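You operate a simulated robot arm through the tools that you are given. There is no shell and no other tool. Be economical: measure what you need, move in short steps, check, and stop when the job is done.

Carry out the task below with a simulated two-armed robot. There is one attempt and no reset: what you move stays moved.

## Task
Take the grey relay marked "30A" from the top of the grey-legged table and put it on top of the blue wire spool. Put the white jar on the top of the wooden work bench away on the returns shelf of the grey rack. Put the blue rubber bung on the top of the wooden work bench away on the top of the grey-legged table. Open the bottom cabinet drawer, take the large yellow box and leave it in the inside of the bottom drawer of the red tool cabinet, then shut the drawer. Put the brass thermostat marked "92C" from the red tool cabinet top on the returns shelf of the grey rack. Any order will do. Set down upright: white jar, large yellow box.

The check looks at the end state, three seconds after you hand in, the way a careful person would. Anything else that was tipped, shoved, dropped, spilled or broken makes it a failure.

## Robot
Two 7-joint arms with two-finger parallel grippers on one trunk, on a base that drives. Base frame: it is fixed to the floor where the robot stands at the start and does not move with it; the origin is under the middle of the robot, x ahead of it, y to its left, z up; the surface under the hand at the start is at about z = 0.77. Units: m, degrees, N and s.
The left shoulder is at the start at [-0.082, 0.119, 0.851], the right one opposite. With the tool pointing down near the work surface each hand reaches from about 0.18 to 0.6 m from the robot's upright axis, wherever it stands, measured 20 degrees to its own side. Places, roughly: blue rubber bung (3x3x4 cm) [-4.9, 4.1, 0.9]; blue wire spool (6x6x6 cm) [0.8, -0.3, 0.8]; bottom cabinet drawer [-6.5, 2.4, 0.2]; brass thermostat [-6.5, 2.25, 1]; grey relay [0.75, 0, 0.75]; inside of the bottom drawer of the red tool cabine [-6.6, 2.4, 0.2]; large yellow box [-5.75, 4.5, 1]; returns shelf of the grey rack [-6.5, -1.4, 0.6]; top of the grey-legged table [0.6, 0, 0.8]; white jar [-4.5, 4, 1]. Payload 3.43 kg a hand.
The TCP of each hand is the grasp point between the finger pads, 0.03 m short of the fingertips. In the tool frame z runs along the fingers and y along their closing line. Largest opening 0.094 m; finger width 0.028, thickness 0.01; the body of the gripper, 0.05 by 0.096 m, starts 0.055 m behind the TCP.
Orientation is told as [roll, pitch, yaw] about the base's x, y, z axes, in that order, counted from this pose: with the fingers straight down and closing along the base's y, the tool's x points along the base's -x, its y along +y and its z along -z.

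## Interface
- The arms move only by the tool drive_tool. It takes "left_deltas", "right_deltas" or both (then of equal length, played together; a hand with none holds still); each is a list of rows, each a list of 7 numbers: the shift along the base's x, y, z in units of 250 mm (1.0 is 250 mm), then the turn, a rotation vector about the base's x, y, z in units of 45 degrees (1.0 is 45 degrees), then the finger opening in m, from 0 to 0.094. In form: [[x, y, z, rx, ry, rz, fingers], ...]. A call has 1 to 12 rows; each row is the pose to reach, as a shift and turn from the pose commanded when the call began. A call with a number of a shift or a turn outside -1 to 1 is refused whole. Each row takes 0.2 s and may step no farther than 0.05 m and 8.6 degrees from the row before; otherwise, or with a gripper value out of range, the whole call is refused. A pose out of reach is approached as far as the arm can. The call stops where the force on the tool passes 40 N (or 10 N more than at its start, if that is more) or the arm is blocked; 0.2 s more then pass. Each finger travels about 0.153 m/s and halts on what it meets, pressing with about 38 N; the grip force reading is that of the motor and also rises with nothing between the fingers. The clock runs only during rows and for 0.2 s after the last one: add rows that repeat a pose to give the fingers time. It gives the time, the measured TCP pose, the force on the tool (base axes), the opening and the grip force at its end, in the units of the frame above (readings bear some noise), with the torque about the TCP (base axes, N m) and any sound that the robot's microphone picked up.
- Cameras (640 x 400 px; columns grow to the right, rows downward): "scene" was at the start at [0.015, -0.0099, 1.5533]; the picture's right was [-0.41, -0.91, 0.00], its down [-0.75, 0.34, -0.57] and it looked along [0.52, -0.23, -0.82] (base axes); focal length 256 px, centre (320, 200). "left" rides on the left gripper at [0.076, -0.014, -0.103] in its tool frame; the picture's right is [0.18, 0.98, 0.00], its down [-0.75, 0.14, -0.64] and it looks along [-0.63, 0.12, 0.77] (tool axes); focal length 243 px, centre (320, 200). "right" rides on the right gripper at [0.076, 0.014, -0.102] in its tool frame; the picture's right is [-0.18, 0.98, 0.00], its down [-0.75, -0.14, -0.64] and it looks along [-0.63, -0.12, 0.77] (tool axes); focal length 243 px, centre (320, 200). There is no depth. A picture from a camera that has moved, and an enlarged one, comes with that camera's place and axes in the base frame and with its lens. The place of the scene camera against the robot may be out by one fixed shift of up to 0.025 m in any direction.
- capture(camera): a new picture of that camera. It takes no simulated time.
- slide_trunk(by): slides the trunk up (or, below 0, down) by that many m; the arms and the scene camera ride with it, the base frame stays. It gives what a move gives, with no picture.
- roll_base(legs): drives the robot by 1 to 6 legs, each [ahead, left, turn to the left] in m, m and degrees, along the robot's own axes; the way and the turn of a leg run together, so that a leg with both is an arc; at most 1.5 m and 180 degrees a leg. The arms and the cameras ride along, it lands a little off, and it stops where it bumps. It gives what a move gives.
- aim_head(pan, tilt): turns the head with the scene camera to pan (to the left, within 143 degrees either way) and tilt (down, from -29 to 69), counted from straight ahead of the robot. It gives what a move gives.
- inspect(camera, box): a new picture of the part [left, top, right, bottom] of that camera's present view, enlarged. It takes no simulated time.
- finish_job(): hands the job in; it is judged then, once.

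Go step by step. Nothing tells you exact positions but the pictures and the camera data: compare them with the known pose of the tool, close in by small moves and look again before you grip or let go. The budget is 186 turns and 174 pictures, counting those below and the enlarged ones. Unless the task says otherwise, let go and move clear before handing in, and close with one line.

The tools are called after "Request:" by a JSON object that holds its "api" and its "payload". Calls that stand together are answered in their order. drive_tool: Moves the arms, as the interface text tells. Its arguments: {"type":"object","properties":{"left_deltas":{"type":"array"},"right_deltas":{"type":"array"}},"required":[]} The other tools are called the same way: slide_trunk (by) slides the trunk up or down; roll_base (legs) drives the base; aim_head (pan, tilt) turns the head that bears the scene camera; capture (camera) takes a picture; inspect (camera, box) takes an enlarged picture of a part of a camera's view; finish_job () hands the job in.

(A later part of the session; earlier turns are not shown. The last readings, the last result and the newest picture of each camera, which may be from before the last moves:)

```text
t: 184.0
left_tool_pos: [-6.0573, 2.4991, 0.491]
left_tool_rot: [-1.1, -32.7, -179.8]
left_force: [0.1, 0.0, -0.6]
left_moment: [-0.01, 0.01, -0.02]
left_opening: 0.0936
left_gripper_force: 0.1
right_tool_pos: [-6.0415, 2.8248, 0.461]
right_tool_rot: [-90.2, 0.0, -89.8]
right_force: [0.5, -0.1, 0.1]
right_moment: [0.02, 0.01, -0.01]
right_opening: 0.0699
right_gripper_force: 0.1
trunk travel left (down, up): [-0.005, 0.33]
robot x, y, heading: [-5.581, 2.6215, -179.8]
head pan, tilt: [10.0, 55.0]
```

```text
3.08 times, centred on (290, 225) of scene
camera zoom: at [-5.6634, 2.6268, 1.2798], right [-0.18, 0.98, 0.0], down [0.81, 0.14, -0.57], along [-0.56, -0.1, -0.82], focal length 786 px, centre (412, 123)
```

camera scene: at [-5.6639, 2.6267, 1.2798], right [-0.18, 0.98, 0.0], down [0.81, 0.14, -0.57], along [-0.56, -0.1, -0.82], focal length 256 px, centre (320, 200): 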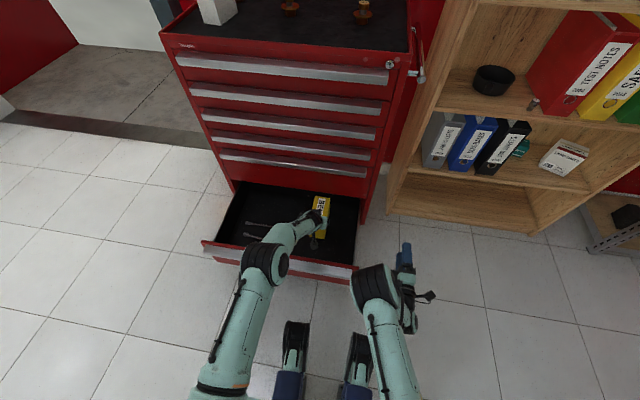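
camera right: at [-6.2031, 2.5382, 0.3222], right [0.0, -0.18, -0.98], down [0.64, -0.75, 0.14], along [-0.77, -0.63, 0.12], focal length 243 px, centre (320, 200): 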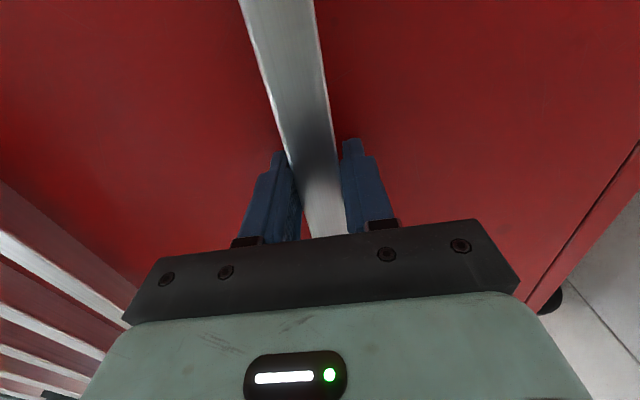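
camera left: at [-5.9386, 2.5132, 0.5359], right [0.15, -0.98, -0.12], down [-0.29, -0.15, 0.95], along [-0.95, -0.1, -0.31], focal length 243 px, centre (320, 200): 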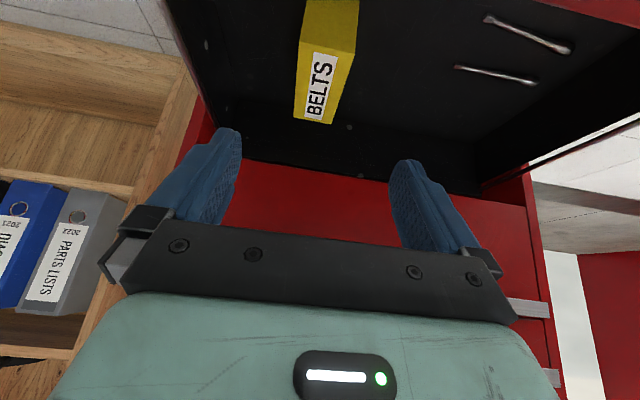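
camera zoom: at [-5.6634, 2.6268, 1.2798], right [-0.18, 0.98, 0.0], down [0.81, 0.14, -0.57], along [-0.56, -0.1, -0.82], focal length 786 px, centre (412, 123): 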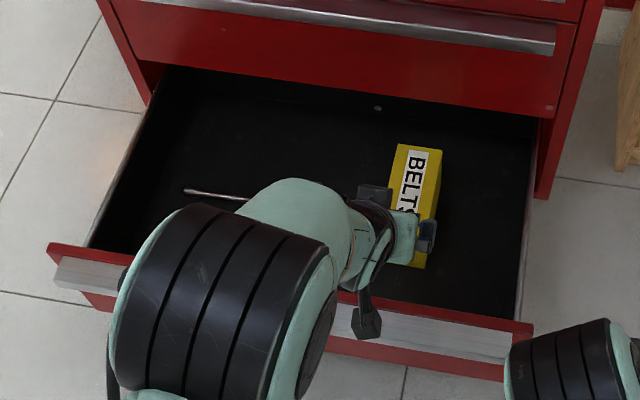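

Box stands upright in the drawer. Now I back up, tuck the left hand, and bring the right hand in front of the drawer bar with fingers closed.

Request:
{"api": "roll_base", "payload": {"legs": [[-0.25, 0, 0], [0, 0.38, 0]]}}

Request:
{"api": "drive_tool", "payload": {"left_deltas": [[0.1, 0, 0.15, 0, -0.1, 0, 0.06], [0.2, -0.05, 0.3, 0, -0.2, 0, 0.06], [0.3, -0.1, 0.45, 0, -0.3, 0, 0.06], [0.4, -0.15, 0.6, 0, -0.4, 0, 0.06], [0.5, -0.2, 0.75, 0, -0.5, 0, 0.06], [0.6, -0.2, 0.9, 0, -0.6, 0, 0.06], [0.7, -0.2, 1.0, 0, -0.72, 0, 0.06]], "right_deltas": [[0, 0, -0.07, 0, 0, 0, 0.04], [0, 0, -0.14, 0, 0, 0, 0.01], [0, 0, -0.21, 0, 0, 0, 0.0], [0, 0, -0.28, 0, 0, 0, 0.0], [0, 0, -0.35, 0, 0, 0, 0.0], [0, 0, -0.42, 0, 0, 0, 0.0], [0, 0, -0.49, 0, 0, 0, 0.0]]}}

Request:
{"api": "aim_head", "payload": {"pan": 0, "tilt": 45}}

Request:
{"api": "capture", "payload": {"camera": "scene"}}

Request:
{"api": "capture", "payload": {"camera": "right"}}

```text
t: 189.3
left_tool_pos: [-5.8067, 2.1251, 0.49]
left_tool_rot: [-1.1, -32.7, 179.7]
left_force: [0.1, 0.9, -0.3]
left_moment: [-0.01, 0.02, 0.03]
left_opening: 0.0941
left_gripper_force: 0.1
right_tool_pos: [-5.7896, 2.4504, 0.4607]
right_tool_rot: [-90.2, 0.0, -90.1]
right_force: [0.3, 0.0, 1.1]
right_moment: [0.01, -0.02, 0.02]
right_opening: 0.07
right_gripper_force: 0.0
trunk travel left (down, up): [-0.005, 0.33]
robot x, y, heading: [-5.332, 2.2392, 179.9]
head pan, tilt: [10.0, 55.0]
```

```text
t: 190.9
left_tool_pos: [-5.632, 2.0755, 0.7411]
left_tool_rot: [-1.1, -0.2, 179.8]
left_force: [-0.5, -0.8, -0.1]
left_moment: [-0.01, -0.01, 0.04]
left_opening: 0.0598
left_gripper_force: 0.0
right_tool_pos: [-5.7894, 2.448, 0.338]
right_tool_rot: [-90.2, 0.0, -90.2]
right_force: [0.3, -0.1, 0.2]
right_moment: [0.01, -0.02, -0.01]
right_opening: 0.0
right_gripper_force: 32.4
trunk travel left (down, up): [-0.005, 0.33]
robot x, y, heading: [-5.3327, 2.2406, 179.7]
head pan, tilt: [10.0, 55.0]
```

```text
t: 191.6
left_tool_pos: [-5.6317, 2.0741, 0.7397]
left_tool_rot: [-1.2, -0.3, 179.7]
left_force: [0.5, -0.3, 0.3]
left_moment: [0.03, 0.0, -0.01]
left_opening: 0.0599
left_gripper_force: 0.0
right_tool_pos: [-5.7901, 2.45, 0.3397]
right_tool_rot: [-90.2, 0.0, -90.2]
right_force: [0.1, 0.6, 0.6]
right_moment: [0.02, 0.01, 0.01]
right_opening: 0.0
right_gripper_force: 33.3
trunk travel left (down, up): [-0.005, 0.33]
robot x, y, heading: [-5.3322, 2.2413, 180.0]
head pan, tilt: [0.0, 45.0]
```

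```text
86 pictures are left
camera scene: at [-5.4234, 2.2616, 1.2932], right [0.0, 1.0, 0.0], down [0.71, 0.0, -0.71], along [-0.71, 0.0, -0.71], focal length 256 px, centre (320, 200)
```

scene: 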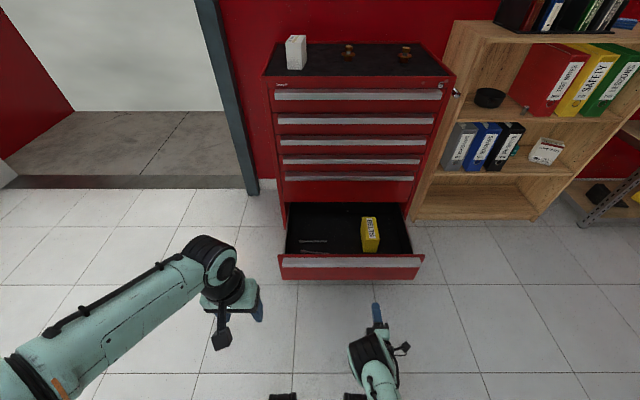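

```text
85 pictures are left
camera right: at [-5.6881, 2.5239, 0.3246], right [0.0, -0.18, -0.98], down [0.64, -0.76, 0.14], along [-0.77, -0.63, 0.12], focal length 243 px, centre (320, 200)
```

right: 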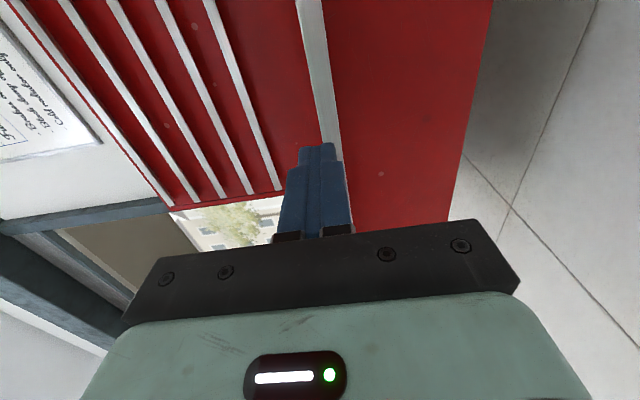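

The closed fingers face the bar near the drawer's middle. Pushing by rolling forward.

Request:
{"api": "roll_base", "payload": {"legs": [[0.43, 0, 0]]}}

Request:
{"api": "capture", "payload": {"camera": "scene"}}

```text
t: 194.2
left_tool_pos: [-6.0592, 2.0755, 0.7405]
left_tool_rot: [-1.2, -0.3, 179.7]
left_force: [-1.2, -0.6, 0.7]
left_moment: [0.01, 0.01, 0.03]
left_opening: 0.0597
left_gripper_force: 0.1
right_tool_pos: [-6.2176, 2.4494, 0.3381]
right_tool_rot: [-90.2, 0.0, -90.2]
right_force: [0.1, 0.8, 0.4]
right_moment: [0.01, 0.03, -0.01]
right_opening: 0.0
right_gripper_force: 32.9
trunk travel left (down, up): [-0.005, 0.33]
robot x, y, heading: [-5.7602, 2.2398, 180.0]
head pan, tilt: [0.0, 45.0]
```

```text
84 pictures are left
camera scene: at [-5.8509, 2.2625, 1.2932], right [0.0, 1.0, 0.0], down [0.71, 0.0, -0.71], along [-0.71, 0.0, -0.71], focal length 256 px, centre (320, 200)
```

scene: 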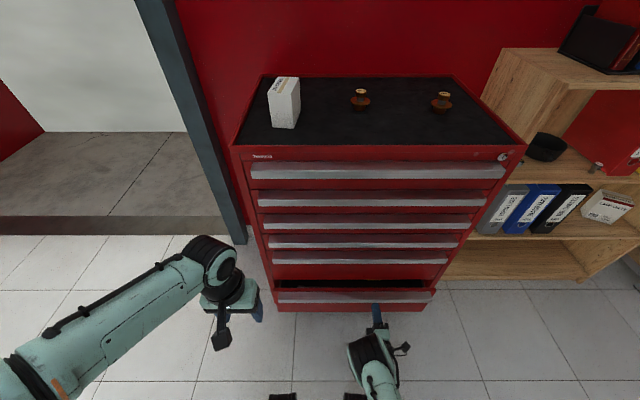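

Almost shut; I'll push the last 6–7 cm with the arm.

Request:
{"api": "drive_tool", "payload": {"right_deltas": [[-0.06, 0, 0, 0, 0, 0, 0], [-0.12, 0, 0, 0, 0, 0, 0], [-0.18, 0, 0, 0, 0, 0, 0], [-0.22, 0, 0, 0, 0, 0, 0], [-0.25, 0, 0, 0, 0, 0, 0], [-0.28, 0, 0, 0, 0, 0, 0]]}}

Request:
{"api": "inspect", "payload": {"camera": "scene", "box": [220, 60, 540, 340]}}

Request:
{"api": "capture", "payload": {"camera": "right"}}

```text
t: 195.3
left_tool_pos: [-6.0582, 2.0757, 0.739]
left_tool_rot: [-1.3, -0.4, 179.7]
left_force: [0.3, 0.4, 0.4]
left_moment: [-0.03, -0.01, 0.01]
left_opening: 0.0599
left_gripper_force: 0.0
right_tool_pos: [-6.2699, 2.4493, 0.338]
right_tool_rot: [-90.4, 0.0, -90.1]
right_force: [11.8, -1.2, 7.0]
right_moment: [-0.04, 0.19, 0.2]
right_opening: 0.0001
right_gripper_force: 33.0
trunk travel left (down, up): [-0.005, 0.33]
robot x, y, heading: [-5.7583, 2.2384, 179.8]
head pan, tilt: [0.0, 45.0]
stopped in row 5 (right hand): the force on the tool passed its limit at 52 N (the readings are from after the stop); the commanded pose is now the measured one
```

```text
1.43 times, centred on (380, 200) of scene
camera zoom: at [-5.85, 2.2624, 1.2933], right [0.0, 1.0, 0.0], down [0.71, 0.0, -0.71], along [-0.71, 0.0, -0.71], focal length 365 px, centre (234, 200)
```

zoom: 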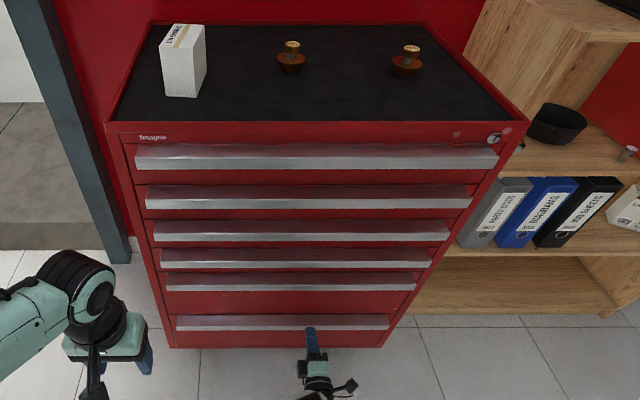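

```text
82 pictures are left
camera right: at [-6.169, 2.5252, 0.3238], right [-0.01, -0.18, -0.98], down [0.64, -0.75, 0.14], along [-0.77, -0.63, 0.12], focal length 243 px, centre (320, 200)
```

right: 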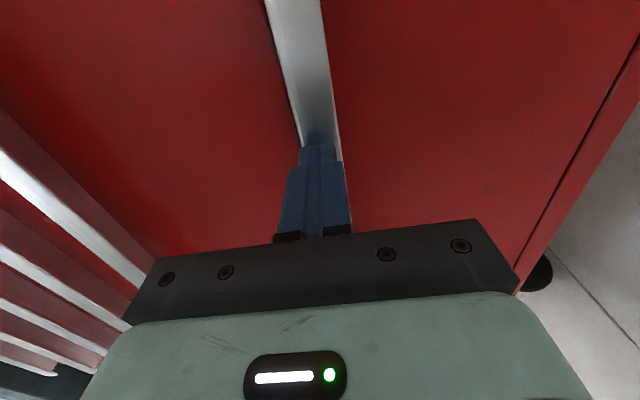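

The drawer is shut. I back off, raise the trunk and look at the thermostats on the cabinet top.

Request:
{"api": "roll_base", "payload": {"legs": [[-0.35, 0, 0]]}}

Request:
{"api": "slide_trunk", "payload": {"by": 0.33}}

Request:
{"api": "drive_tool", "payload": {"right_deltas": [[0, 0, 0, -0.17, 0, 0, 0], [0, 0, 0, -0.34, 0, 0, 0], [0, 0, 0, -0.5, 0, 0, 0], [0, 0, 0, -0.67, 0, 0, 0], [0, 0, 0, -0.84, 0, 0, 0], [0, 0, 0, -1.0, 0, 0, 0]]}}

Request:
{"api": "drive_tool", "payload": {"right_deltas": [[0, 0, 0, -0.17, 0, 0, 0], [0, 0, 0, -0.34, 0, 0, 0], [0, 0, 0, -0.5, 0, 0, 0], [0, 0, 0, -0.67, 0, 0, 0], [0, 0, 0, -0.84, 0, 0, 0], [0, 0, 0, -1.0, 0, 0, 0]]}}

Request:
{"api": "drive_tool", "payload": {"right_deltas": [[0.05, 0.05, 0.1, 0, -0.17, 0, 0.06], [0.1, 0.1, 0.2, 0, -0.34, 0, 0.06], [0.15, 0.15, 0.3, 0, -0.5, 0, 0.06], [0.2, 0.2, 0.4, 0, -0.67, 0, 0.06], [0.25, 0.25, 0.5, 0, -0.84, 0, 0.06], [0.3, 0.3, 0.6, 0, -1.0, 0, 0.06]]}}

Request:
{"api": "capture", "payload": {"camera": "scene"}}

```text
t: 197.6
left_tool_pos: [-5.7127, 2.0743, 0.7387]
left_tool_rot: [-1.2, -0.3, 179.6]
left_force: [0.2, 0.8, 0.1]
left_moment: [-0.02, -0.02, -0.02]
left_opening: 0.0601
left_gripper_force: 0.0
right_tool_pos: [-5.9242, 2.4499, 0.3383]
right_tool_rot: [-90.2, 0.0, -90.3]
right_force: [-0.1, -0.6, 0.5]
right_moment: [0.0, -0.02, 0.03]
right_opening: 0.0002
right_gripper_force: 32.8
trunk travel left (down, up): [-0.005, 0.33]
robot x, y, heading: [-5.4096, 2.2439, 179.9]
head pan, tilt: [0.0, 45.0]
```

```text
t: 200.8
left_tool_pos: [-5.7129, 2.075, 1.0709]
left_tool_rot: [-1.2, -0.2, 179.6]
left_force: [-1.0, 0.3, -0.1]
left_moment: [0.01, -0.01, 0.02]
left_opening: 0.0603
left_gripper_force: 0.2
right_tool_pos: [-5.9222, 2.4498, 0.6691]
right_tool_rot: [-90.2, 0.0, -90.3]
right_force: [1.4, -0.3, -0.1]
right_moment: [-0.01, -0.01, 0.02]
right_opening: 0.0
right_gripper_force: 33.0
trunk travel left (down, up): [-0.335, 0.0]
robot x, y, heading: [-5.4107, 2.2428, 179.6]
head pan, tilt: [0.0, 45.0]
```

```text
t: 202.2
left_tool_pos: [-5.7131, 2.0749, 1.0698]
left_tool_rot: [-1.2, -0.3, 179.5]
left_force: [0.5, 0.8, 0.3]
left_moment: [-0.01, 0.01, -0.06]
left_opening: 0.0601
left_gripper_force: 0.1
right_tool_pos: [-5.9237, 2.4492, 0.6682]
right_tool_rot: [-89.9, -45.1, -90.4]
right_force: [0.7, 0.8, -0.3]
right_moment: [0.01, 0.01, -0.02]
right_opening: 0.0
right_gripper_force: 33.0
trunk travel left (down, up): [-0.335, 0.0]
robot x, y, heading: [-5.4083, 2.2405, 179.6]
head pan, tilt: [0.0, 45.0]
```

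```text
t: 203.6
left_tool_pos: [-5.7129, 2.0743, 1.0698]
left_tool_rot: [-1.2, -0.3, 179.5]
left_force: [0.3, 0.2, 0.1]
left_moment: [-0.03, 0.0, -0.04]
left_opening: 0.06
left_gripper_force: 0.1
right_tool_pos: [-5.953, 2.3435, 0.6565]
right_tool_rot: [-84.0, -86.6, -101.1]
right_force: [-0.5, -0.8, -1.0]
right_moment: [0.01, 0.02, 0.0]
right_opening: 0.0
right_gripper_force: 32.6
right hand out of reach, approached as far as the arm can: row 3, 4, 5, 6
trunk travel left (down, up): [-0.335, 0.0]
robot x, y, heading: [-5.4112, 2.2382, 180.0]
head pan, tilt: [0.0, 45.0]
```

```text
t: 205.0
left_tool_pos: [-5.7128, 2.0755, 1.0692]
left_tool_rot: [-1.2, -0.2, 179.6]
left_force: [0.5, 0.1, 0.2]
left_moment: [0.0, -0.02, -0.01]
left_opening: 0.0601
left_gripper_force: 0.0
right_tool_pos: [-5.8757, 2.4183, 0.8069]
right_tool_rot: [-8.4, -44.2, -175.2]
right_force: [0.1, 1.0, -0.6]
right_moment: [0.03, 0.02, -0.03]
right_opening: 0.06
right_gripper_force: 0.0
right hand out of reach, approached as far as the arm can: row 1, 2, 3, 4
trunk travel left (down, up): [-0.335, 0.0]
robot x, y, heading: [-5.4118, 2.2431, 179.4]
head pan, tilt: [0.0, 45.0]
```

```text
81 pictures are left
camera scene: at [-5.4526, 2.2611, 1.6303], right [0.0, 1.0, 0.0], down [0.71, 0.0, -0.71], along [-0.71, 0.0, -0.71], focal length 256 px, centre (320, 200)
```

scene: 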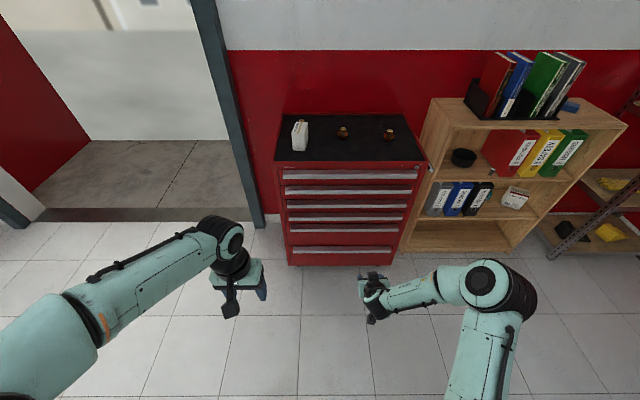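

I'll straighten the right hand first and raise it.

Request:
{"api": "drive_tool", "payload": {"right_deltas": [[0.08, 0.08, 0.14, 0, -0.17, 0, 0.06], [0.16, 0.16, 0.28, 0, -0.34, 0, 0.06], [0.24, 0.24, 0.42, 0, -0.5, 0, 0.06], [0.32, 0.32, 0.56, 0, -0.67, 0, 0.06], [0.4, 0.4, 0.7, 0, -0.84, 0, 0.06], [0.48, 0.48, 0.84, 0, -0.98, 0, 0.06]], "left_deltas": [[0, 0, 0.1, 0, 0, 0, 0.09], [0, 0, 0.2, 0, 0, 0, 0.09], [0, 0, 0.3, 0, 0, 0, 0.09], [0, 0, 0.4, 0, 0, 0, 0.09], [0, 0, 0.5, 0, 0, 0, 0.09], [0, 0, 0.6, 0, 0, 0, 0.09]]}}

Request:
{"api": "roll_base", "payload": {"legs": [[0, -0.2, 0], [0.4, 0, 0]]}}

Request:
{"api": "aim_head", "payload": {"pan": 10, "tilt": 40}}

Request:
{"api": "capture", "payload": {"camera": "scene"}}

Request:
{"api": "capture", "payload": {"camera": "left"}}

```text
t: 206.4
left_tool_pos: [-5.7117, 2.0753, 1.2201]
left_tool_rot: [-1.2, -0.3, 179.6]
left_force: [-0.1, -1.0, 0.4]
left_moment: [0.04, 0.02, 0.02]
left_opening: 0.0902
left_gripper_force: 0.0
right_tool_pos: [-5.7571, 2.5388, 1.0154]
right_tool_rot: [-5.0, -0.1, -176.4]
right_force: [0.4, 0.4, 0.0]
right_moment: [-0.04, 0.0, 0.02]
right_opening: 0.0597
right_gripper_force: 0.0
trunk travel left (down, up): [-0.335, 0.0]
robot x, y, heading: [-5.413, 2.2406, 180.2]
head pan, tilt: [0.0, 45.0]
```

```text
t: 210.9
left_tool_pos: [-6.111, 2.2754, 1.2191]
left_tool_rot: [-1.2, -0.3, 179.8]
left_force: [0.3, -0.6, 0.1]
left_moment: [0.04, 0.0, 0.0]
left_opening: 0.09
left_gripper_force: 0.1
right_tool_pos: [-6.1578, 2.7393, 1.0156]
right_tool_rot: [-5.0, -0.3, -176.4]
right_force: [0.5, 0.3, -0.6]
right_moment: [0.0, 0.03, -0.03]
right_opening: 0.06
right_gripper_force: 0.1
trunk travel left (down, up): [-0.335, 0.0]
robot x, y, heading: [-5.8091, 2.4436, 180.0]
head pan, tilt: [0.0, 45.0]
```

```text
t: 211.6
left_tool_pos: [-6.1123, 2.2754, 1.2192]
left_tool_rot: [-1.3, -0.3, 179.7]
left_force: [0.4, -0.1, -0.1]
left_moment: [0.0, 0.03, -0.02]
left_opening: 0.0899
left_gripper_force: 0.0
right_tool_pos: [-6.1595, 2.74, 1.0144]
right_tool_rot: [-5.0, -0.2, -176.4]
right_force: [0.3, -0.8, 0.0]
right_moment: [-0.01, 0.03, 0.0]
right_opening: 0.0601
right_gripper_force: 0.0
trunk travel left (down, up): [-0.335, 0.0]
robot x, y, heading: [-5.8112, 2.4415, 180.0]
head pan, tilt: [10.0, 40.0]
```

```text
80 pictures are left
camera scene: at [-5.8563, 2.4472, 1.6376], right [-0.17, 0.99, 0.0], down [0.63, 0.11, -0.77], along [-0.75, -0.13, -0.64], focal length 256 px, centre (320, 200)
```

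scene: 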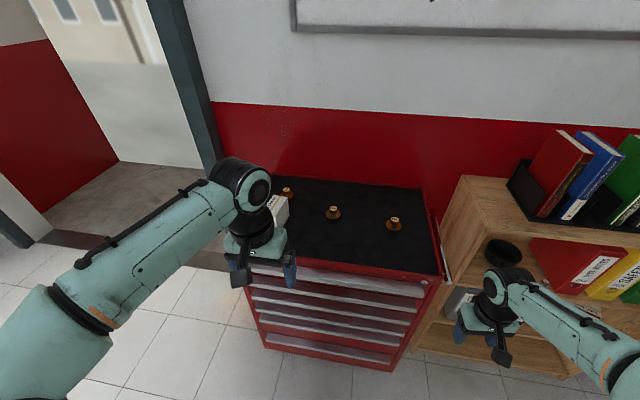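

```text
79 pictures are left
camera left: at [-6.0376, 2.2879, 1.322], right [0.18, -0.98, -0.02], down [-0.75, -0.15, 0.64], along [-0.64, -0.1, -0.77], focal length 243 px, centre (320, 200)
```

left: 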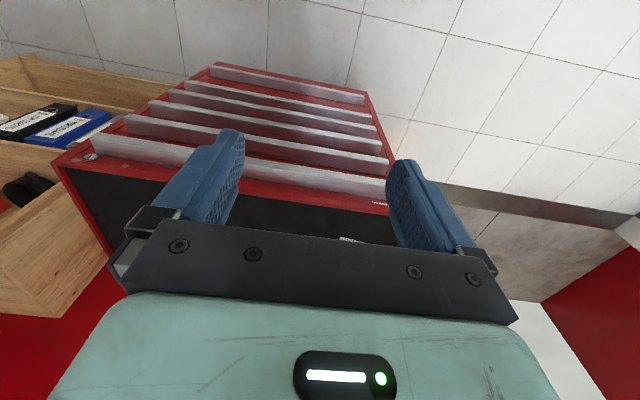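

Request:
{"api": "inspect", "payload": {"camera": "scene", "box": [260, 170, 420, 250]}}

Request:
{"api": "inspect", "payload": {"camera": "scene", "box": [270, 180, 350, 225]}}

```text
4.00 times, centred on (340, 210) of scene
camera zoom: at [-5.8563, 2.4472, 1.6376], right [-0.17, 0.99, 0.0], down [0.63, 0.11, -0.77], along [-0.75, -0.13, -0.64], focal length 1022 px, centre (240, 160)
```

zoom: 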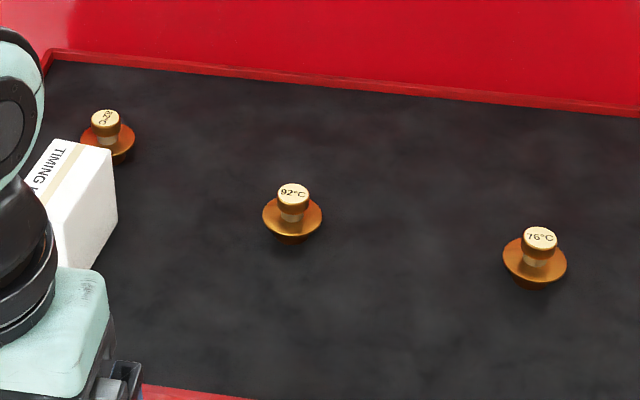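

```text
8.00 times, centred on (310, 202) of scene
camera zoom: at [-5.8563, 2.4472, 1.6376], right [-0.17, 0.99, 0.0], down [0.63, 0.11, -0.77], along [-0.75, -0.13, -0.64], focal length 2044 px, centre (400, 180)
```

zoom: 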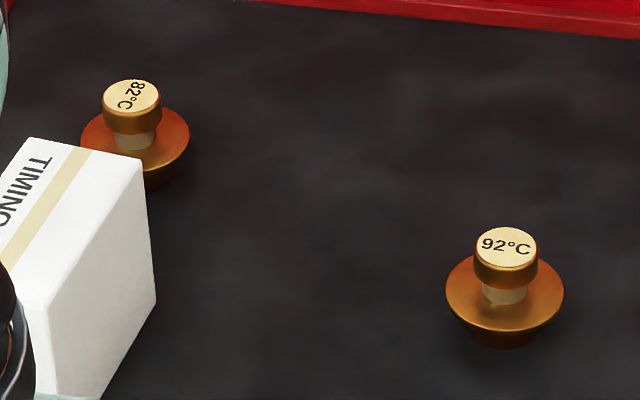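

The middle thermostat is the 92 °C one, near (-6.55, 2.39). I'll raise/tuck the right hand, shift the base right and forward.

Request:
{"api": "drive_tool", "payload": {"right_deltas": [[0.12, 0, 0.12, 0.055, 0, -0.04, 0.06], [0.24, 0, 0.24, 0.11, 0, -0.08, 0.06], [0.36, 0, 0.36, 0.11, 0, -0.08, 0.06], [0.4, 0, 0.5, 0.11, 0, -0.08, 0.06]]}}

Request:
{"api": "roll_base", "payload": {"legs": [[0, -0.115, 0], [0.14, 0, 0]]}}

Request:
{"api": "drive_tool", "payload": {"left_deltas": [[-0.17, 0, 0, 0, 0.15, 0, 0.09], [-0.34, 0, 0, 0, 0.3, 0, 0.09], [-0.5, 0, 0, 0, 0.4, 0, 0.09]]}}

Request:
{"api": "capture", "payload": {"camera": "left"}}

Request:
{"api": "capture", "payload": {"camera": "scene"}}

```text
t: 212.6
left_tool_pos: [-6.1125, 2.2747, 1.2196]
left_tool_rot: [-1.1, -0.4, 179.7]
left_force: [-0.5, 0.1, 0.0]
left_moment: [-0.03, 0.01, -0.03]
left_opening: 0.0899
left_gripper_force: 0.1
right_tool_pos: [-6.0586, 2.7377, 1.1391]
right_tool_rot: [-10.1, 0.0, 180.0]
right_force: [0.1, -0.2, 0.7]
right_moment: [0.02, -0.04, 0.01]
right_opening: 0.06
right_gripper_force: 0.1
trunk travel left (down, up): [-0.335, 0.0]
robot x, y, heading: [-5.812, 2.44, 180.0]
head pan, tilt: [10.0, 40.0]
```

```text
t: 215.2
left_tool_pos: [-6.2496, 2.3903, 1.2195]
left_tool_rot: [-1.3, -0.3, 179.6]
left_force: [-0.3, 0.0, 0.6]
left_moment: [0.0, -0.02, 0.01]
left_opening: 0.0898
left_gripper_force: 0.1
right_tool_pos: [-6.196, 2.8532, 1.1385]
right_tool_rot: [-10.0, -0.1, 179.9]
right_force: [1.2, 0.0, 0.9]
right_moment: [0.02, -0.01, 0.03]
right_opening: 0.0599
right_gripper_force: 0.1
trunk travel left (down, up): [-0.335, 0.0]
robot x, y, heading: [-5.9481, 2.5573, 180.0]
head pan, tilt: [10.0, 40.0]
```

```text
t: 216.0
left_tool_pos: [-6.3781, 2.3898, 1.2189]
left_tool_rot: [-1.1, -18.4, 179.6]
left_force: [0.2, -0.1, 0.2]
left_moment: [0.0, -0.02, -0.03]
left_opening: 0.09
left_gripper_force: 0.1
right_tool_pos: [-6.198, 2.8556, 1.1386]
right_tool_rot: [-10.0, 0.0, 179.9]
right_force: [-0.5, 0.0, 0.4]
right_moment: [-0.01, -0.04, 0.01]
right_opening: 0.0601
right_gripper_force: 0.0
trunk travel left (down, up): [-0.335, 0.0]
robot x, y, heading: [-5.9486, 2.5564, 179.7]
head pan, tilt: [10.0, 40.0]
```

```text
76 pictures are left
camera left: at [-6.2752, 2.4024, 1.2934], right [0.16, -0.98, -0.08], down [-0.52, -0.15, 0.84], along [-0.84, -0.1, -0.53], focal length 243 px, centre (320, 200)
```

left: 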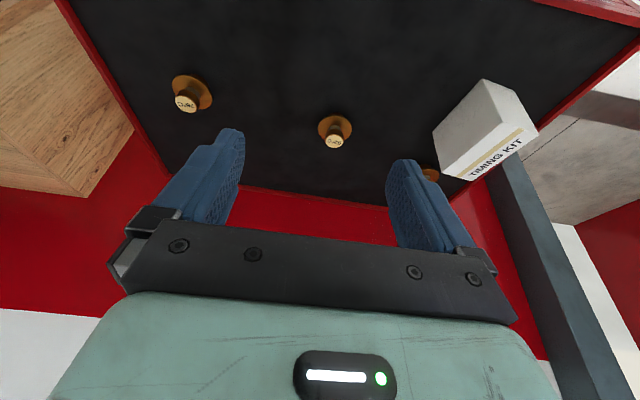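

```text
75 pictures are left
camera scene: at [-5.9962, 2.5621, 1.6376], right [-0.17, 0.99, 0.0], down [0.63, 0.11, -0.77], along [-0.75, -0.13, -0.64], focal length 256 px, centre (320, 200)
```

scene: 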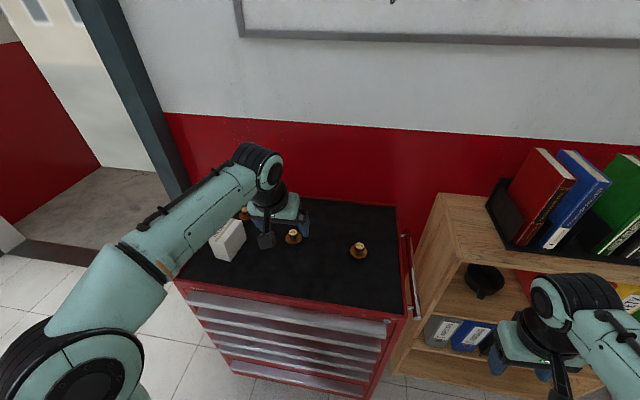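

Left camera puts the 92 °C thermostat near (-6.52, 2.36). I'll approach above it and look again.

Request:
{"api": "drive_tool", "payload": {"left_deltas": [[-0.15, -0.05, -0.05, 0, 0, 0, 0.09], [-0.3, -0.1, -0.15, 0, 0, 0, 0.09], [-0.42, -0.1, -0.3, 0, 0, 0, 0.09]]}}

Request:
{"api": "capture", "payload": {"camera": "left"}}

Request:
{"api": "inspect", "payload": {"camera": "scene", "box": [200, 170, 360, 270]}}

```text
t: 216.8
left_tool_pos: [-6.4832, 2.3651, 1.1448]
left_tool_rot: [-1.2, -18.4, 179.6]
left_force: [-0.4, 0.3, 0.5]
left_moment: [0.0, -0.02, 0.01]
left_opening: 0.0899
left_gripper_force: 0.2
right_tool_pos: [-6.1981, 2.8528, 1.138]
right_tool_rot: [-10.0, 0.0, 179.8]
right_force: [-0.3, -0.6, 0.0]
right_moment: [-0.01, -0.01, -0.02]
right_opening: 0.06
right_gripper_force: 0.1
trunk travel left (down, up): [-0.335, 0.0]
robot x, y, heading: [-5.9462, 2.5554, 180.0]
head pan, tilt: [10.0, 40.0]
```

```text
74 pictures are left
camera left: at [-6.3801, 2.3777, 1.218], right [0.16, -0.98, -0.08], down [-0.52, -0.15, 0.84], along [-0.84, -0.1, -0.53], focal length 243 px, centre (320, 200)
```

left: 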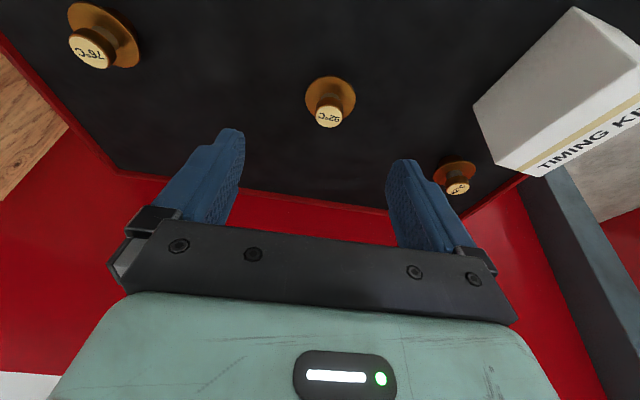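

```text
4.00 times, centred on (280, 220) of scene
camera zoom: at [-5.9958, 2.5621, 1.6375], right [-0.17, 0.99, 0.0], down [0.63, 0.11, -0.77], along [-0.75, -0.13, -0.64], focal length 1022 px, centre (480, 120)
```

zoom: 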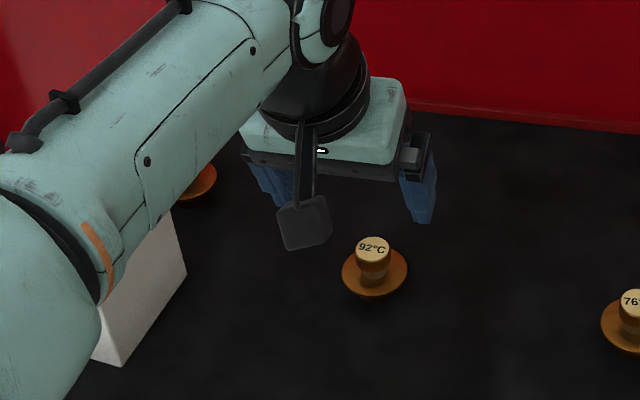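

The flange centre is at (-6.54, 2.357, 0.987), cap top ≈ 1.015. Moving above it and down to just over the cap.

Request:
{"api": "drive_tool", "payload": {"left_deltas": [[-0.1, -0.015, 0, 0, 0, 0, 0.07], [-0.205, -0.03, -0.05, 0, 0, 0, 0.06], [-0.205, -0.03, -0.2, 0, 0, 0, 0.06], [-0.205, -0.03, -0.36, 0, 0, 0, 0.06]]}}

Request:
{"api": "capture", "payload": {"camera": "left"}}

Request:
{"api": "inspect", "payload": {"camera": "scene", "box": [220, 170, 340, 250]}}

```text
t: 217.8
left_tool_pos: [-6.5334, 2.3576, 1.0537]
left_tool_rot: [-1.2, -18.3, 179.6]
left_force: [0.1, 0.0, -0.3]
left_moment: [0.01, -0.03, -0.05]
left_opening: 0.0599
left_gripper_force: 0.1
right_tool_pos: [-6.1979, 2.853, 1.1381]
right_tool_rot: [-10.0, 0.0, 180.0]
right_force: [-0.1, 0.5, 1.2]
right_moment: [0.01, -0.02, -0.01]
right_opening: 0.0601
right_gripper_force: 0.0
trunk travel left (down, up): [-0.335, 0.0]
robot x, y, heading: [-5.9469, 2.5556, 179.4]
head pan, tilt: [10.0, 40.0]
```

```text
72 pictures are left
camera left: at [-6.4302, 2.3701, 1.1282], right [0.16, -0.98, -0.08], down [-0.52, -0.15, 0.84], along [-0.84, -0.1, -0.53], focal length 243 px, centre (320, 200)
```

left: 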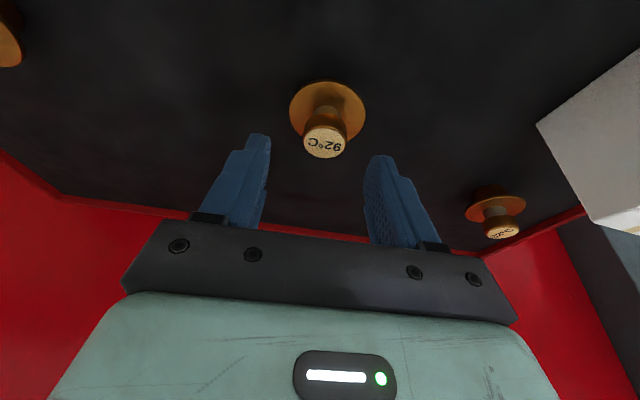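

```text
5.00 times, centred on (280, 210) of scene
camera zoom: at [-5.9956, 2.5618, 1.6376], right [-0.17, 0.99, 0.0], down [0.63, 0.11, -0.77], along [-0.75, -0.13, -0.64], focal length 1278 px, centre (520, 150)
```

zoom: 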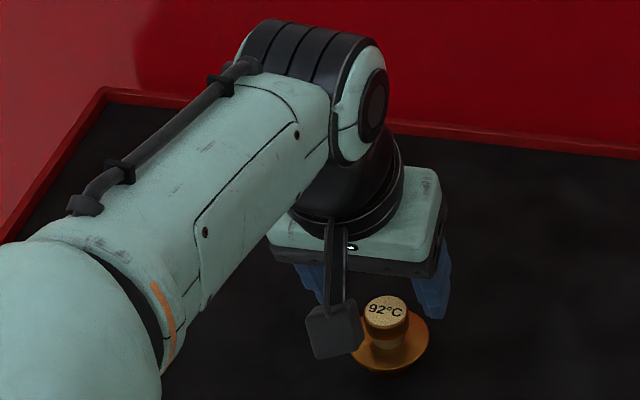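

Aligned with the cap. Lowering 2.8 cm and closing on the cap.

Request:
{"api": "drive_tool", "payload": {"left_deltas": [[-0.004, 0, -0.06, 0, 0, 0, 0.06], [-0.008, 0, -0.114, 0, 0, 0, 0.06]]}}

Request:
{"api": "capture", "payload": {"camera": "left"}}

```text
t: 218.4
left_tool_pos: [-6.5344, 2.3586, 1.0269]
left_tool_rot: [-1.1, -18.2, 179.6]
left_force: [0.0, 0.0, -0.2]
left_moment: [-0.02, -0.02, -0.01]
left_opening: 0.06
left_gripper_force: 0.1
right_tool_pos: [-6.1969, 2.8541, 1.1399]
right_tool_rot: [-10.0, 0.0, 180.0]
right_force: [-0.6, 0.0, 0.1]
right_moment: [0.01, -0.01, -0.01]
right_opening: 0.06
right_gripper_force: 0.1
trunk travel left (down, up): [-0.335, 0.0]
robot x, y, heading: [-5.9472, 2.555, 179.8]
head pan, tilt: [10.0, 40.0]
```

```text
70 pictures are left
camera left: at [-6.4318, 2.3697, 1.1], right [0.16, -0.98, -0.08], down [-0.52, -0.15, 0.84], along [-0.84, -0.1, -0.53], focal length 243 px, centre (320, 200)
```

left: 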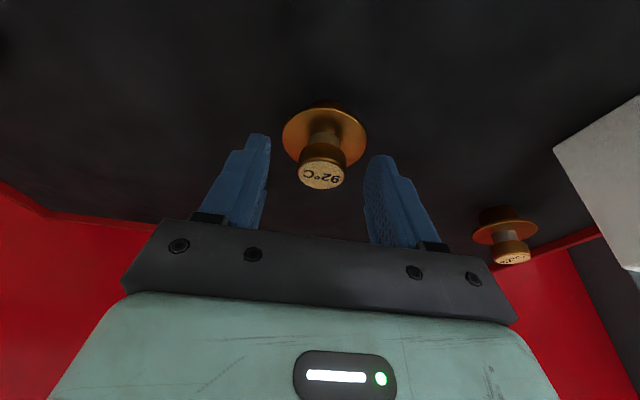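

Request:
{"api": "drive_tool", "payload": {"left_deltas": [[0, 0, 0, 0, 0, 0, 0.03], [0, 0, 0, 0, 0, 0, 0.01], [0, 0, 0, 0, 0, 0, 0.01], [0, 0, 0, 0, 0, 0, 0.01]]}}

Request:
{"api": "drive_tool", "payload": {"left_deltas": [[0, 0, 0.1, 0, 0, 0, 0.01], [0, 0, 0.25, 0, 0, 0, 0.01], [0.05, 0, 0.4, 0, 0, 0, 0.01]]}}

Request:
{"api": "capture", "payload": {"camera": "left"}}

```text
t: 219.4
left_tool_pos: [-6.5336, 2.3576, 1.0262]
left_tool_rot: [-1.1, -18.2, 179.6]
left_force: [-0.5, 0.0, -0.2]
left_moment: [-0.01, -0.03, -0.02]
left_opening: 0.0282
left_gripper_force: 38.0
right_tool_pos: [-6.1966, 2.8542, 1.1389]
right_tool_rot: [-9.9, 0.0, 179.9]
right_force: [0.1, 0.4, 0.4]
right_moment: [-0.01, 0.02, -0.01]
right_opening: 0.0599
right_gripper_force: 0.1
trunk travel left (down, up): [-0.335, 0.0]
robot x, y, heading: [-5.95, 2.5609, 179.5]
head pan, tilt: [10.0, 40.0]
```

```text
t: 220.2
left_tool_pos: [-6.5216, 2.3588, 1.1268]
left_tool_rot: [-1.1, -18.3, 179.7]
left_force: [0.6, 0.1, -0.9]
left_moment: [0.02, 0.0, -0.01]
left_opening: 0.0284
left_gripper_force: 38.4
right_tool_pos: [-6.1968, 2.8546, 1.1389]
right_tool_rot: [-10.0, -0.2, 179.9]
right_force: [0.3, 0.3, -1.4]
right_moment: [0.07, 0.0, 0.01]
right_opening: 0.0598
right_gripper_force: 0.1
trunk travel left (down, up): [-0.335, 0.0]
robot x, y, heading: [-5.9511, 2.554, 179.8]
head pan, tilt: [10.0, 40.0]
```

```text
69 pictures are left
camera left: at [-6.4194, 2.371, 1.2005], right [0.16, -0.98, -0.08], down [-0.52, -0.15, 0.84], along [-0.84, -0.1, -0.53], focal length 243 px, centre (320, 200)
```

left: 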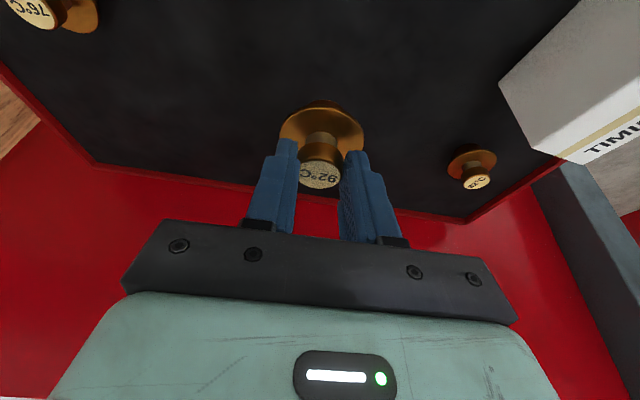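

The thermostat is held. I retract both hands and drive back to the bench for the jar.

Request:
{"api": "drive_tool", "payload": {"left_deltas": [[0.15, 0, 0.08, 0, 0, 0, 0.01], [0.3, 0, 0.16, 0, 0, 0, 0.01], [0.45, 0, 0.24, 0, 0, 0, 0.01], [0.6, 0, 0.3, 0, 0, 0, 0.01]], "right_deltas": [[0, 0, 0.02, -0.06, 0, 0, 0.09], [0, 0, 0.04, -0.12, 0, 0, 0.09], [0, 0, 0.06, -0.18, 0, 0, 0.09], [0, 0, 0.1, -0.222, 0, 0, 0.09]]}}

Request:
{"api": "roll_base", "payload": {"legs": [[-0.5, 0, 0], [0, 0, -90], [0.65, 0, 0], [0, -0.77, 0]]}}

Request:
{"api": "aim_head", "payload": {"pan": -10, "tilt": 45}}

Request:
{"api": "capture", "payload": {"camera": "scene"}}

```text
t: 221.2
left_tool_pos: [-6.3712, 2.3585, 1.2012]
left_tool_rot: [-1.1, -18.4, 179.6]
left_force: [-1.1, -1.0, -2.0]
left_moment: [0.01, 0.04, 0.01]
left_opening: 0.0283
left_gripper_force: 37.9
right_tool_pos: [-6.1959, 2.8541, 1.164]
right_tool_rot: [0.0, -0.1, 179.9]
right_force: [-0.3, -0.6, -0.5]
right_moment: [0.01, 0.02, 0.0]
right_opening: 0.0901
right_gripper_force: 0.0
trunk travel left (down, up): [-0.335, 0.0]
robot x, y, heading: [-5.9501, 2.5576, 179.7]
head pan, tilt: [10.0, 40.0]
```

```text
t: 237.9
left_tool_pos: [-4.8949, 3.6299, 1.2007]
left_tool_rot: [-1.0, -18.3, 90.6]
left_force: [-0.3, -0.2, -1.2]
left_moment: [-0.01, 0.03, -0.03]
left_opening: 0.0283
left_gripper_force: 38.1
right_tool_pos: [-4.3967, 3.4628, 1.1637]
right_tool_rot: [0.0, 0.0, 90.8]
right_force: [1.0, 1.2, 0.8]
right_moment: [-0.02, -0.01, 0.01]
right_opening: 0.0899
right_gripper_force: 0.1
trunk travel left (down, up): [-0.335, 0.0]
robot x, y, heading: [-4.6929, 3.2081, 90.3]
head pan, tilt: [10.0, 40.0]
```

```text
t: 238.7
left_tool_pos: [-4.896, 3.6303, 1.2008]
left_tool_rot: [-1.1, -18.2, 90.6]
left_force: [-0.3, 0.0, -0.2]
left_moment: [-0.03, -0.02, -0.04]
left_opening: 0.0283
left_gripper_force: 37.9
right_tool_pos: [-4.397, 3.4637, 1.1637]
right_tool_rot: [0.0, 0.0, 90.8]
right_force: [-0.7, 0.0, -0.2]
right_moment: [0.02, -0.03, -0.02]
right_opening: 0.0899
right_gripper_force: 0.0
trunk travel left (down, up): [-0.335, 0.0]
robot x, y, heading: [-4.6922, 3.2102, 90.7]
head pan, tilt: [-10.0, 45.0]
```

```text
68 pictures are left
camera scene: at [-4.683, 3.2664, 1.6303], right [0.99, -0.16, 0.0], down [-0.11, -0.7, -0.71], along [0.11, 0.7, -0.71], focal length 256 px, centre (320, 200)
```

scene: 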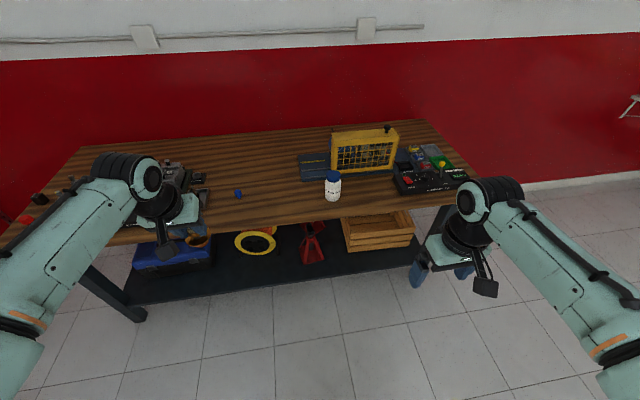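

The jar's base is near (-4.51, 4.02). I'll roll 0.42 forward and view it with the right hand camera.

Request:
{"api": "roll_base", "payload": {"legs": [[0.42, 0, 0]]}}

Request:
{"api": "capture", "payload": {"camera": "right"}}

Request:
{"api": "aim_head", "payload": {"pan": -15, "tilt": 60}}

Request:
{"api": "capture", "payload": {"camera": "scene"}}

```text
t: 241.3
left_tool_pos: [-4.9015, 4.0523, 1.2007]
left_tool_rot: [-1.1, -18.3, 90.7]
left_force: [0.5, -1.0, -0.6]
left_moment: [-0.03, -0.01, -0.02]
left_opening: 0.0283
left_gripper_force: 37.8
right_tool_pos: [-4.4036, 3.8862, 1.1632]
right_tool_rot: [0.0, 0.1, 90.9]
right_force: [-0.1, 0.3, -0.1]
right_moment: [0.0, 0.03, 0.01]
right_opening: 0.09
right_gripper_force: 0.1
trunk travel left (down, up): [-0.335, 0.0]
robot x, y, heading: [-4.6966, 3.6306, 90.9]
head pan, tilt: [-10.0, 45.0]
```

```text
67 pictures are left
camera right: at [-4.4171, 3.8089, 1.2665], right [-0.99, 0.17, 0.0], down [0.13, 0.76, 0.64], along [0.11, 0.63, -0.77], focal length 243 px, centre (320, 200)
```

right: 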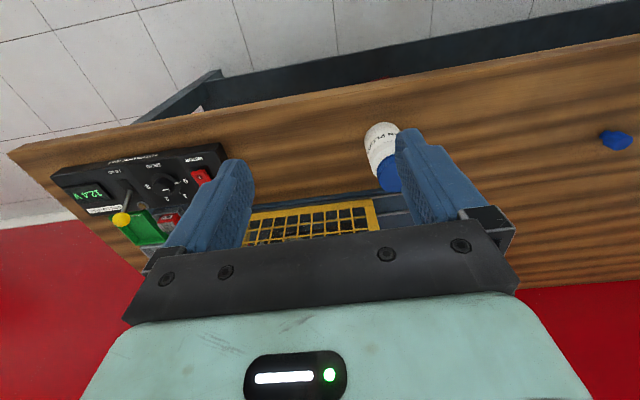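

```text
t: 242.1
left_tool_pos: [-4.9028, 4.0514, 1.2012]
left_tool_rot: [-1.1, -18.3, 90.7]
left_force: [0.2, 0.4, -0.6]
left_moment: [-0.02, 0.01, -0.03]
left_opening: 0.0282
left_gripper_force: 38.2
right_tool_pos: [-4.4031, 3.8868, 1.1638]
right_tool_rot: [0.0, 0.0, 91.0]
right_force: [0.4, -0.1, 0.4]
right_moment: [0.01, 0.01, -0.02]
right_opening: 0.09
right_gripper_force: 0.2
trunk travel left (down, up): [-0.335, 0.0]
robot x, y, heading: [-4.6996, 3.6333, 90.8]
head pan, tilt: [-15.0, 60.0]
```

```text
66 pictures are left
camera scene: at [-4.6853, 3.6729, 1.6109], right [0.97, -0.24, 0.0], down [-0.21, -0.84, -0.5], along [0.12, 0.49, -0.87], focal length 256 px, centre (320, 200)
```

scene: 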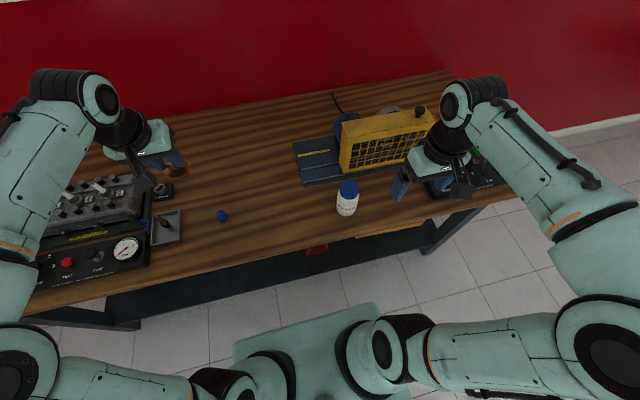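

Jar centre is about (-4.49, 4.02), cap top around z ≈ 0.96–0.98. Moving the right hand closer above it.

Request:
{"api": "drive_tool", "payload": {"right_deltas": [[-0.12, 0.1, 0, 0, 0, 0, 0.094], [-0.24, 0.22, 0, 0, 0, 0, 0.094], [-0.35, 0.36, -0.08, 0, 0, 0, 0.094]]}}

Request:
{"api": "capture", "payload": {"camera": "right"}}

Request:
{"api": "inspect", "payload": {"camera": "scene", "box": [290, 120, 450, 240]}}

```text
t: 242.9
left_tool_pos: [-4.9012, 4.0532, 1.2009]
left_tool_rot: [-1.1, -18.4, 90.7]
left_force: [-0.6, 1.0, -1.8]
left_moment: [0.0, 0.02, 0.02]
left_opening: 0.0279
left_gripper_force: 38.4
right_tool_pos: [-4.4902, 3.9794, 1.1447]
right_tool_rot: [0.0, 0.0, 91.0]
right_force: [0.0, -0.2, 1.0]
right_moment: [-0.03, -0.01, -0.01]
right_opening: 0.0938
right_gripper_force: 0.0
trunk travel left (down, up): [-0.335, 0.0]
robot x, y, heading: [-4.6971, 3.6339, 90.8]
head pan, tilt: [-15.0, 60.0]
```

```text
65 pictures are left
camera right: at [-4.5052, 3.9014, 1.2477], right [-0.99, 0.17, 0.0], down [0.13, 0.76, 0.64], along [0.11, 0.63, -0.77], focal length 243 px, centre (320, 200)
```

right: 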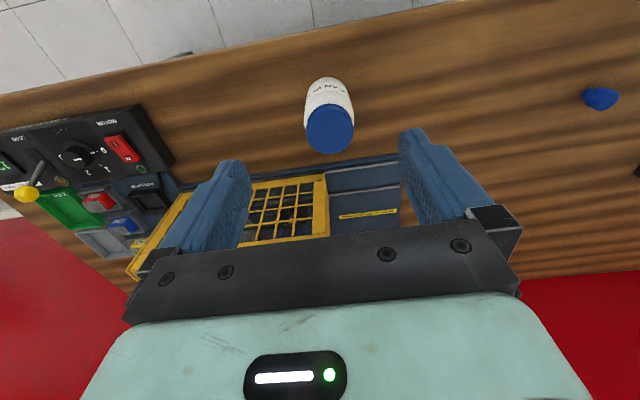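

```text
3.33 times, centred on (370, 180) of scene
camera zoom: at [-4.6857, 3.6743, 1.6109], right [0.97, -0.24, 0.0], down [-0.21, -0.84, -0.5], along [0.12, 0.48, -0.87], focal length 852 px, centre (153, 267)
```

zoom: 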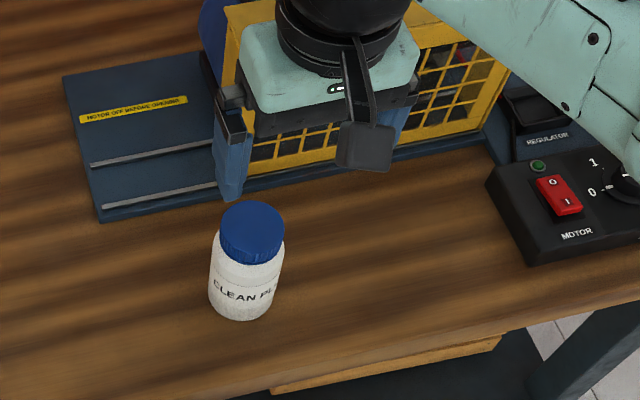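

The jar (about 6 cm wide, 12 cm tall) is at (-4.497, 4.022). For shelf clearance I'll grasp it with a 40° forward tilt; I back the base 10 cm and set up the approach.

Request:
{"api": "roll_base", "payload": {"legs": [[-0.1, 0, 0]]}}

Request:
{"api": "drive_tool", "payload": {"right_deltas": [[0, 0.04, -0.06, 0.15, 0, 0, 0.094], [0, 0.08, -0.12, 0.3, 0, 0, 0.094], [0, 0.12, -0.2, 0.45, 0, 0, 0.094], [-0.01, 0.16, -0.28, 0.6, 0, 0, 0.094], [-0.02, 0.2, -0.36, 0.75, 0, 0, 0.094], [-0.03, 0.24, -0.44, 0.889, 0, 0, 0.094]]}}

Request:
{"api": "capture", "payload": {"camera": "right"}}

Request:
{"api": "inspect", "payload": {"camera": "scene", "box": [280, 100, 440, 220]}}

```text
t: 244.1
left_tool_pos: [-4.9008, 3.9545, 1.2006]
left_tool_rot: [-1.1, -18.3, 90.6]
left_force: [0.0, 0.7, -0.8]
left_moment: [-0.01, 0.03, -0.01]
left_opening: 0.0282
left_gripper_force: 38.5
right_tool_pos: [-4.4892, 3.8797, 1.1453]
right_tool_rot: [0.0, -0.1, 90.9]
right_force: [0.7, -0.9, -0.1]
right_moment: [-0.01, 0.0, -0.01]
right_opening: 0.0942
right_gripper_force: 0.1
trunk travel left (down, up): [-0.335, 0.0]
robot x, y, heading: [-4.6944, 3.5327, 90.6]
head pan, tilt: [-15.0, 60.0]
```

```text
t: 245.4
left_tool_pos: [-4.9003, 3.954, 1.2015]
left_tool_rot: [-1.0, -18.3, 90.8]
left_force: [0.7, 0.4, -1.1]
left_moment: [0.01, -0.04, -0.03]
left_opening: 0.0284
left_gripper_force: 38.4
right_tool_pos: [-4.4979, 3.939, 1.0341]
right_tool_rot: [-0.7, -40.0, 91.2]
right_force: [-0.1, 0.1, -0.6]
right_moment: [0.01, 0.01, 0.0]
right_opening: 0.0941
right_gripper_force: 0.1
trunk travel left (down, up): [-0.335, 0.0]
robot x, y, heading: [-4.6972, 3.5345, 90.7]
head pan, tilt: [-15.0, 60.0]
```

```text
63 pictures are left
camera right: at [-4.511, 3.8133, 1.064], right [-0.99, 0.13, 0.11], down [0.13, 0.17, 0.98], along [0.11, 0.98, -0.18], focal length 243 px, centre (320, 200)
```

right: 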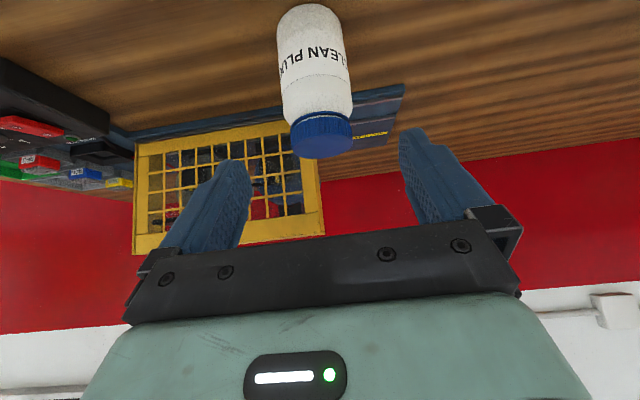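

```text
3.33 times, centred on (360, 160) of scene
camera zoom: at [-4.6838, 3.5748, 1.6108], right [0.97, -0.24, 0.0], down [-0.21, -0.84, -0.5], along [0.12, 0.48, -0.87], focal length 852 px, centre (187, 333)
```

zoom: 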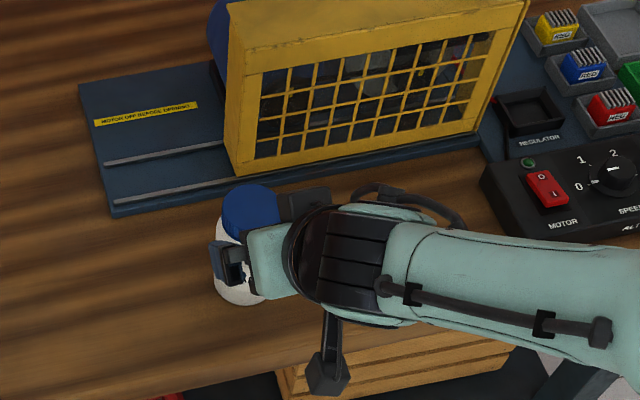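

Jar axis at y ≈ 4.03. Approaching along the finger direction.

Request:
{"api": "drive_tool", "payload": {"right_deltas": [[0.0, 0.11, -0.13, 0, 0, 0, 0.094], [0.004, 0.22, -0.26, 0, 0, 0, 0.094], [0.008, 0.33, -0.385, 0, 0, 0, 0.094]]}}

Request:
{"api": "capture", "payload": {"camera": "right"}}

```text
t: 246.2
left_tool_pos: [-4.9002, 3.9546, 1.201]
left_tool_rot: [-1.2, -18.3, 90.5]
left_force: [0.7, 0.3, -0.5]
left_moment: [-0.01, 0.03, -0.01]
left_opening: 0.0282
left_gripper_force: 37.9
right_tool_pos: [-4.4941, 4.0235, 0.937]
right_tool_rot: [-0.6, -40.0, 91.0]
right_force: [0.2, 0.8, 1.1]
right_moment: [-0.05, -0.02, -0.06]
right_opening: 0.0941
right_gripper_force: 0.0
trunk travel left (down, up): [-0.335, 0.0]
robot x, y, heading: [-4.6907, 3.5367, 90.5]
head pan, tilt: [-15.0, 60.0]
```

```text
61 pictures are left
camera right: at [-4.5077, 3.8978, 0.9669], right [-0.99, 0.13, 0.11], down [0.13, 0.17, 0.98], along [0.11, 0.98, -0.18], focal length 243 px, centre (320, 200)
```

right: 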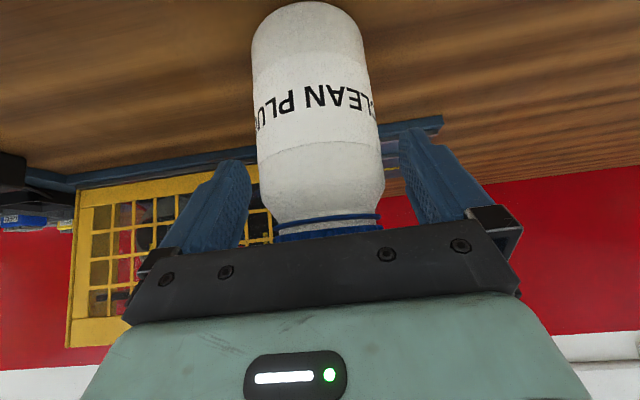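

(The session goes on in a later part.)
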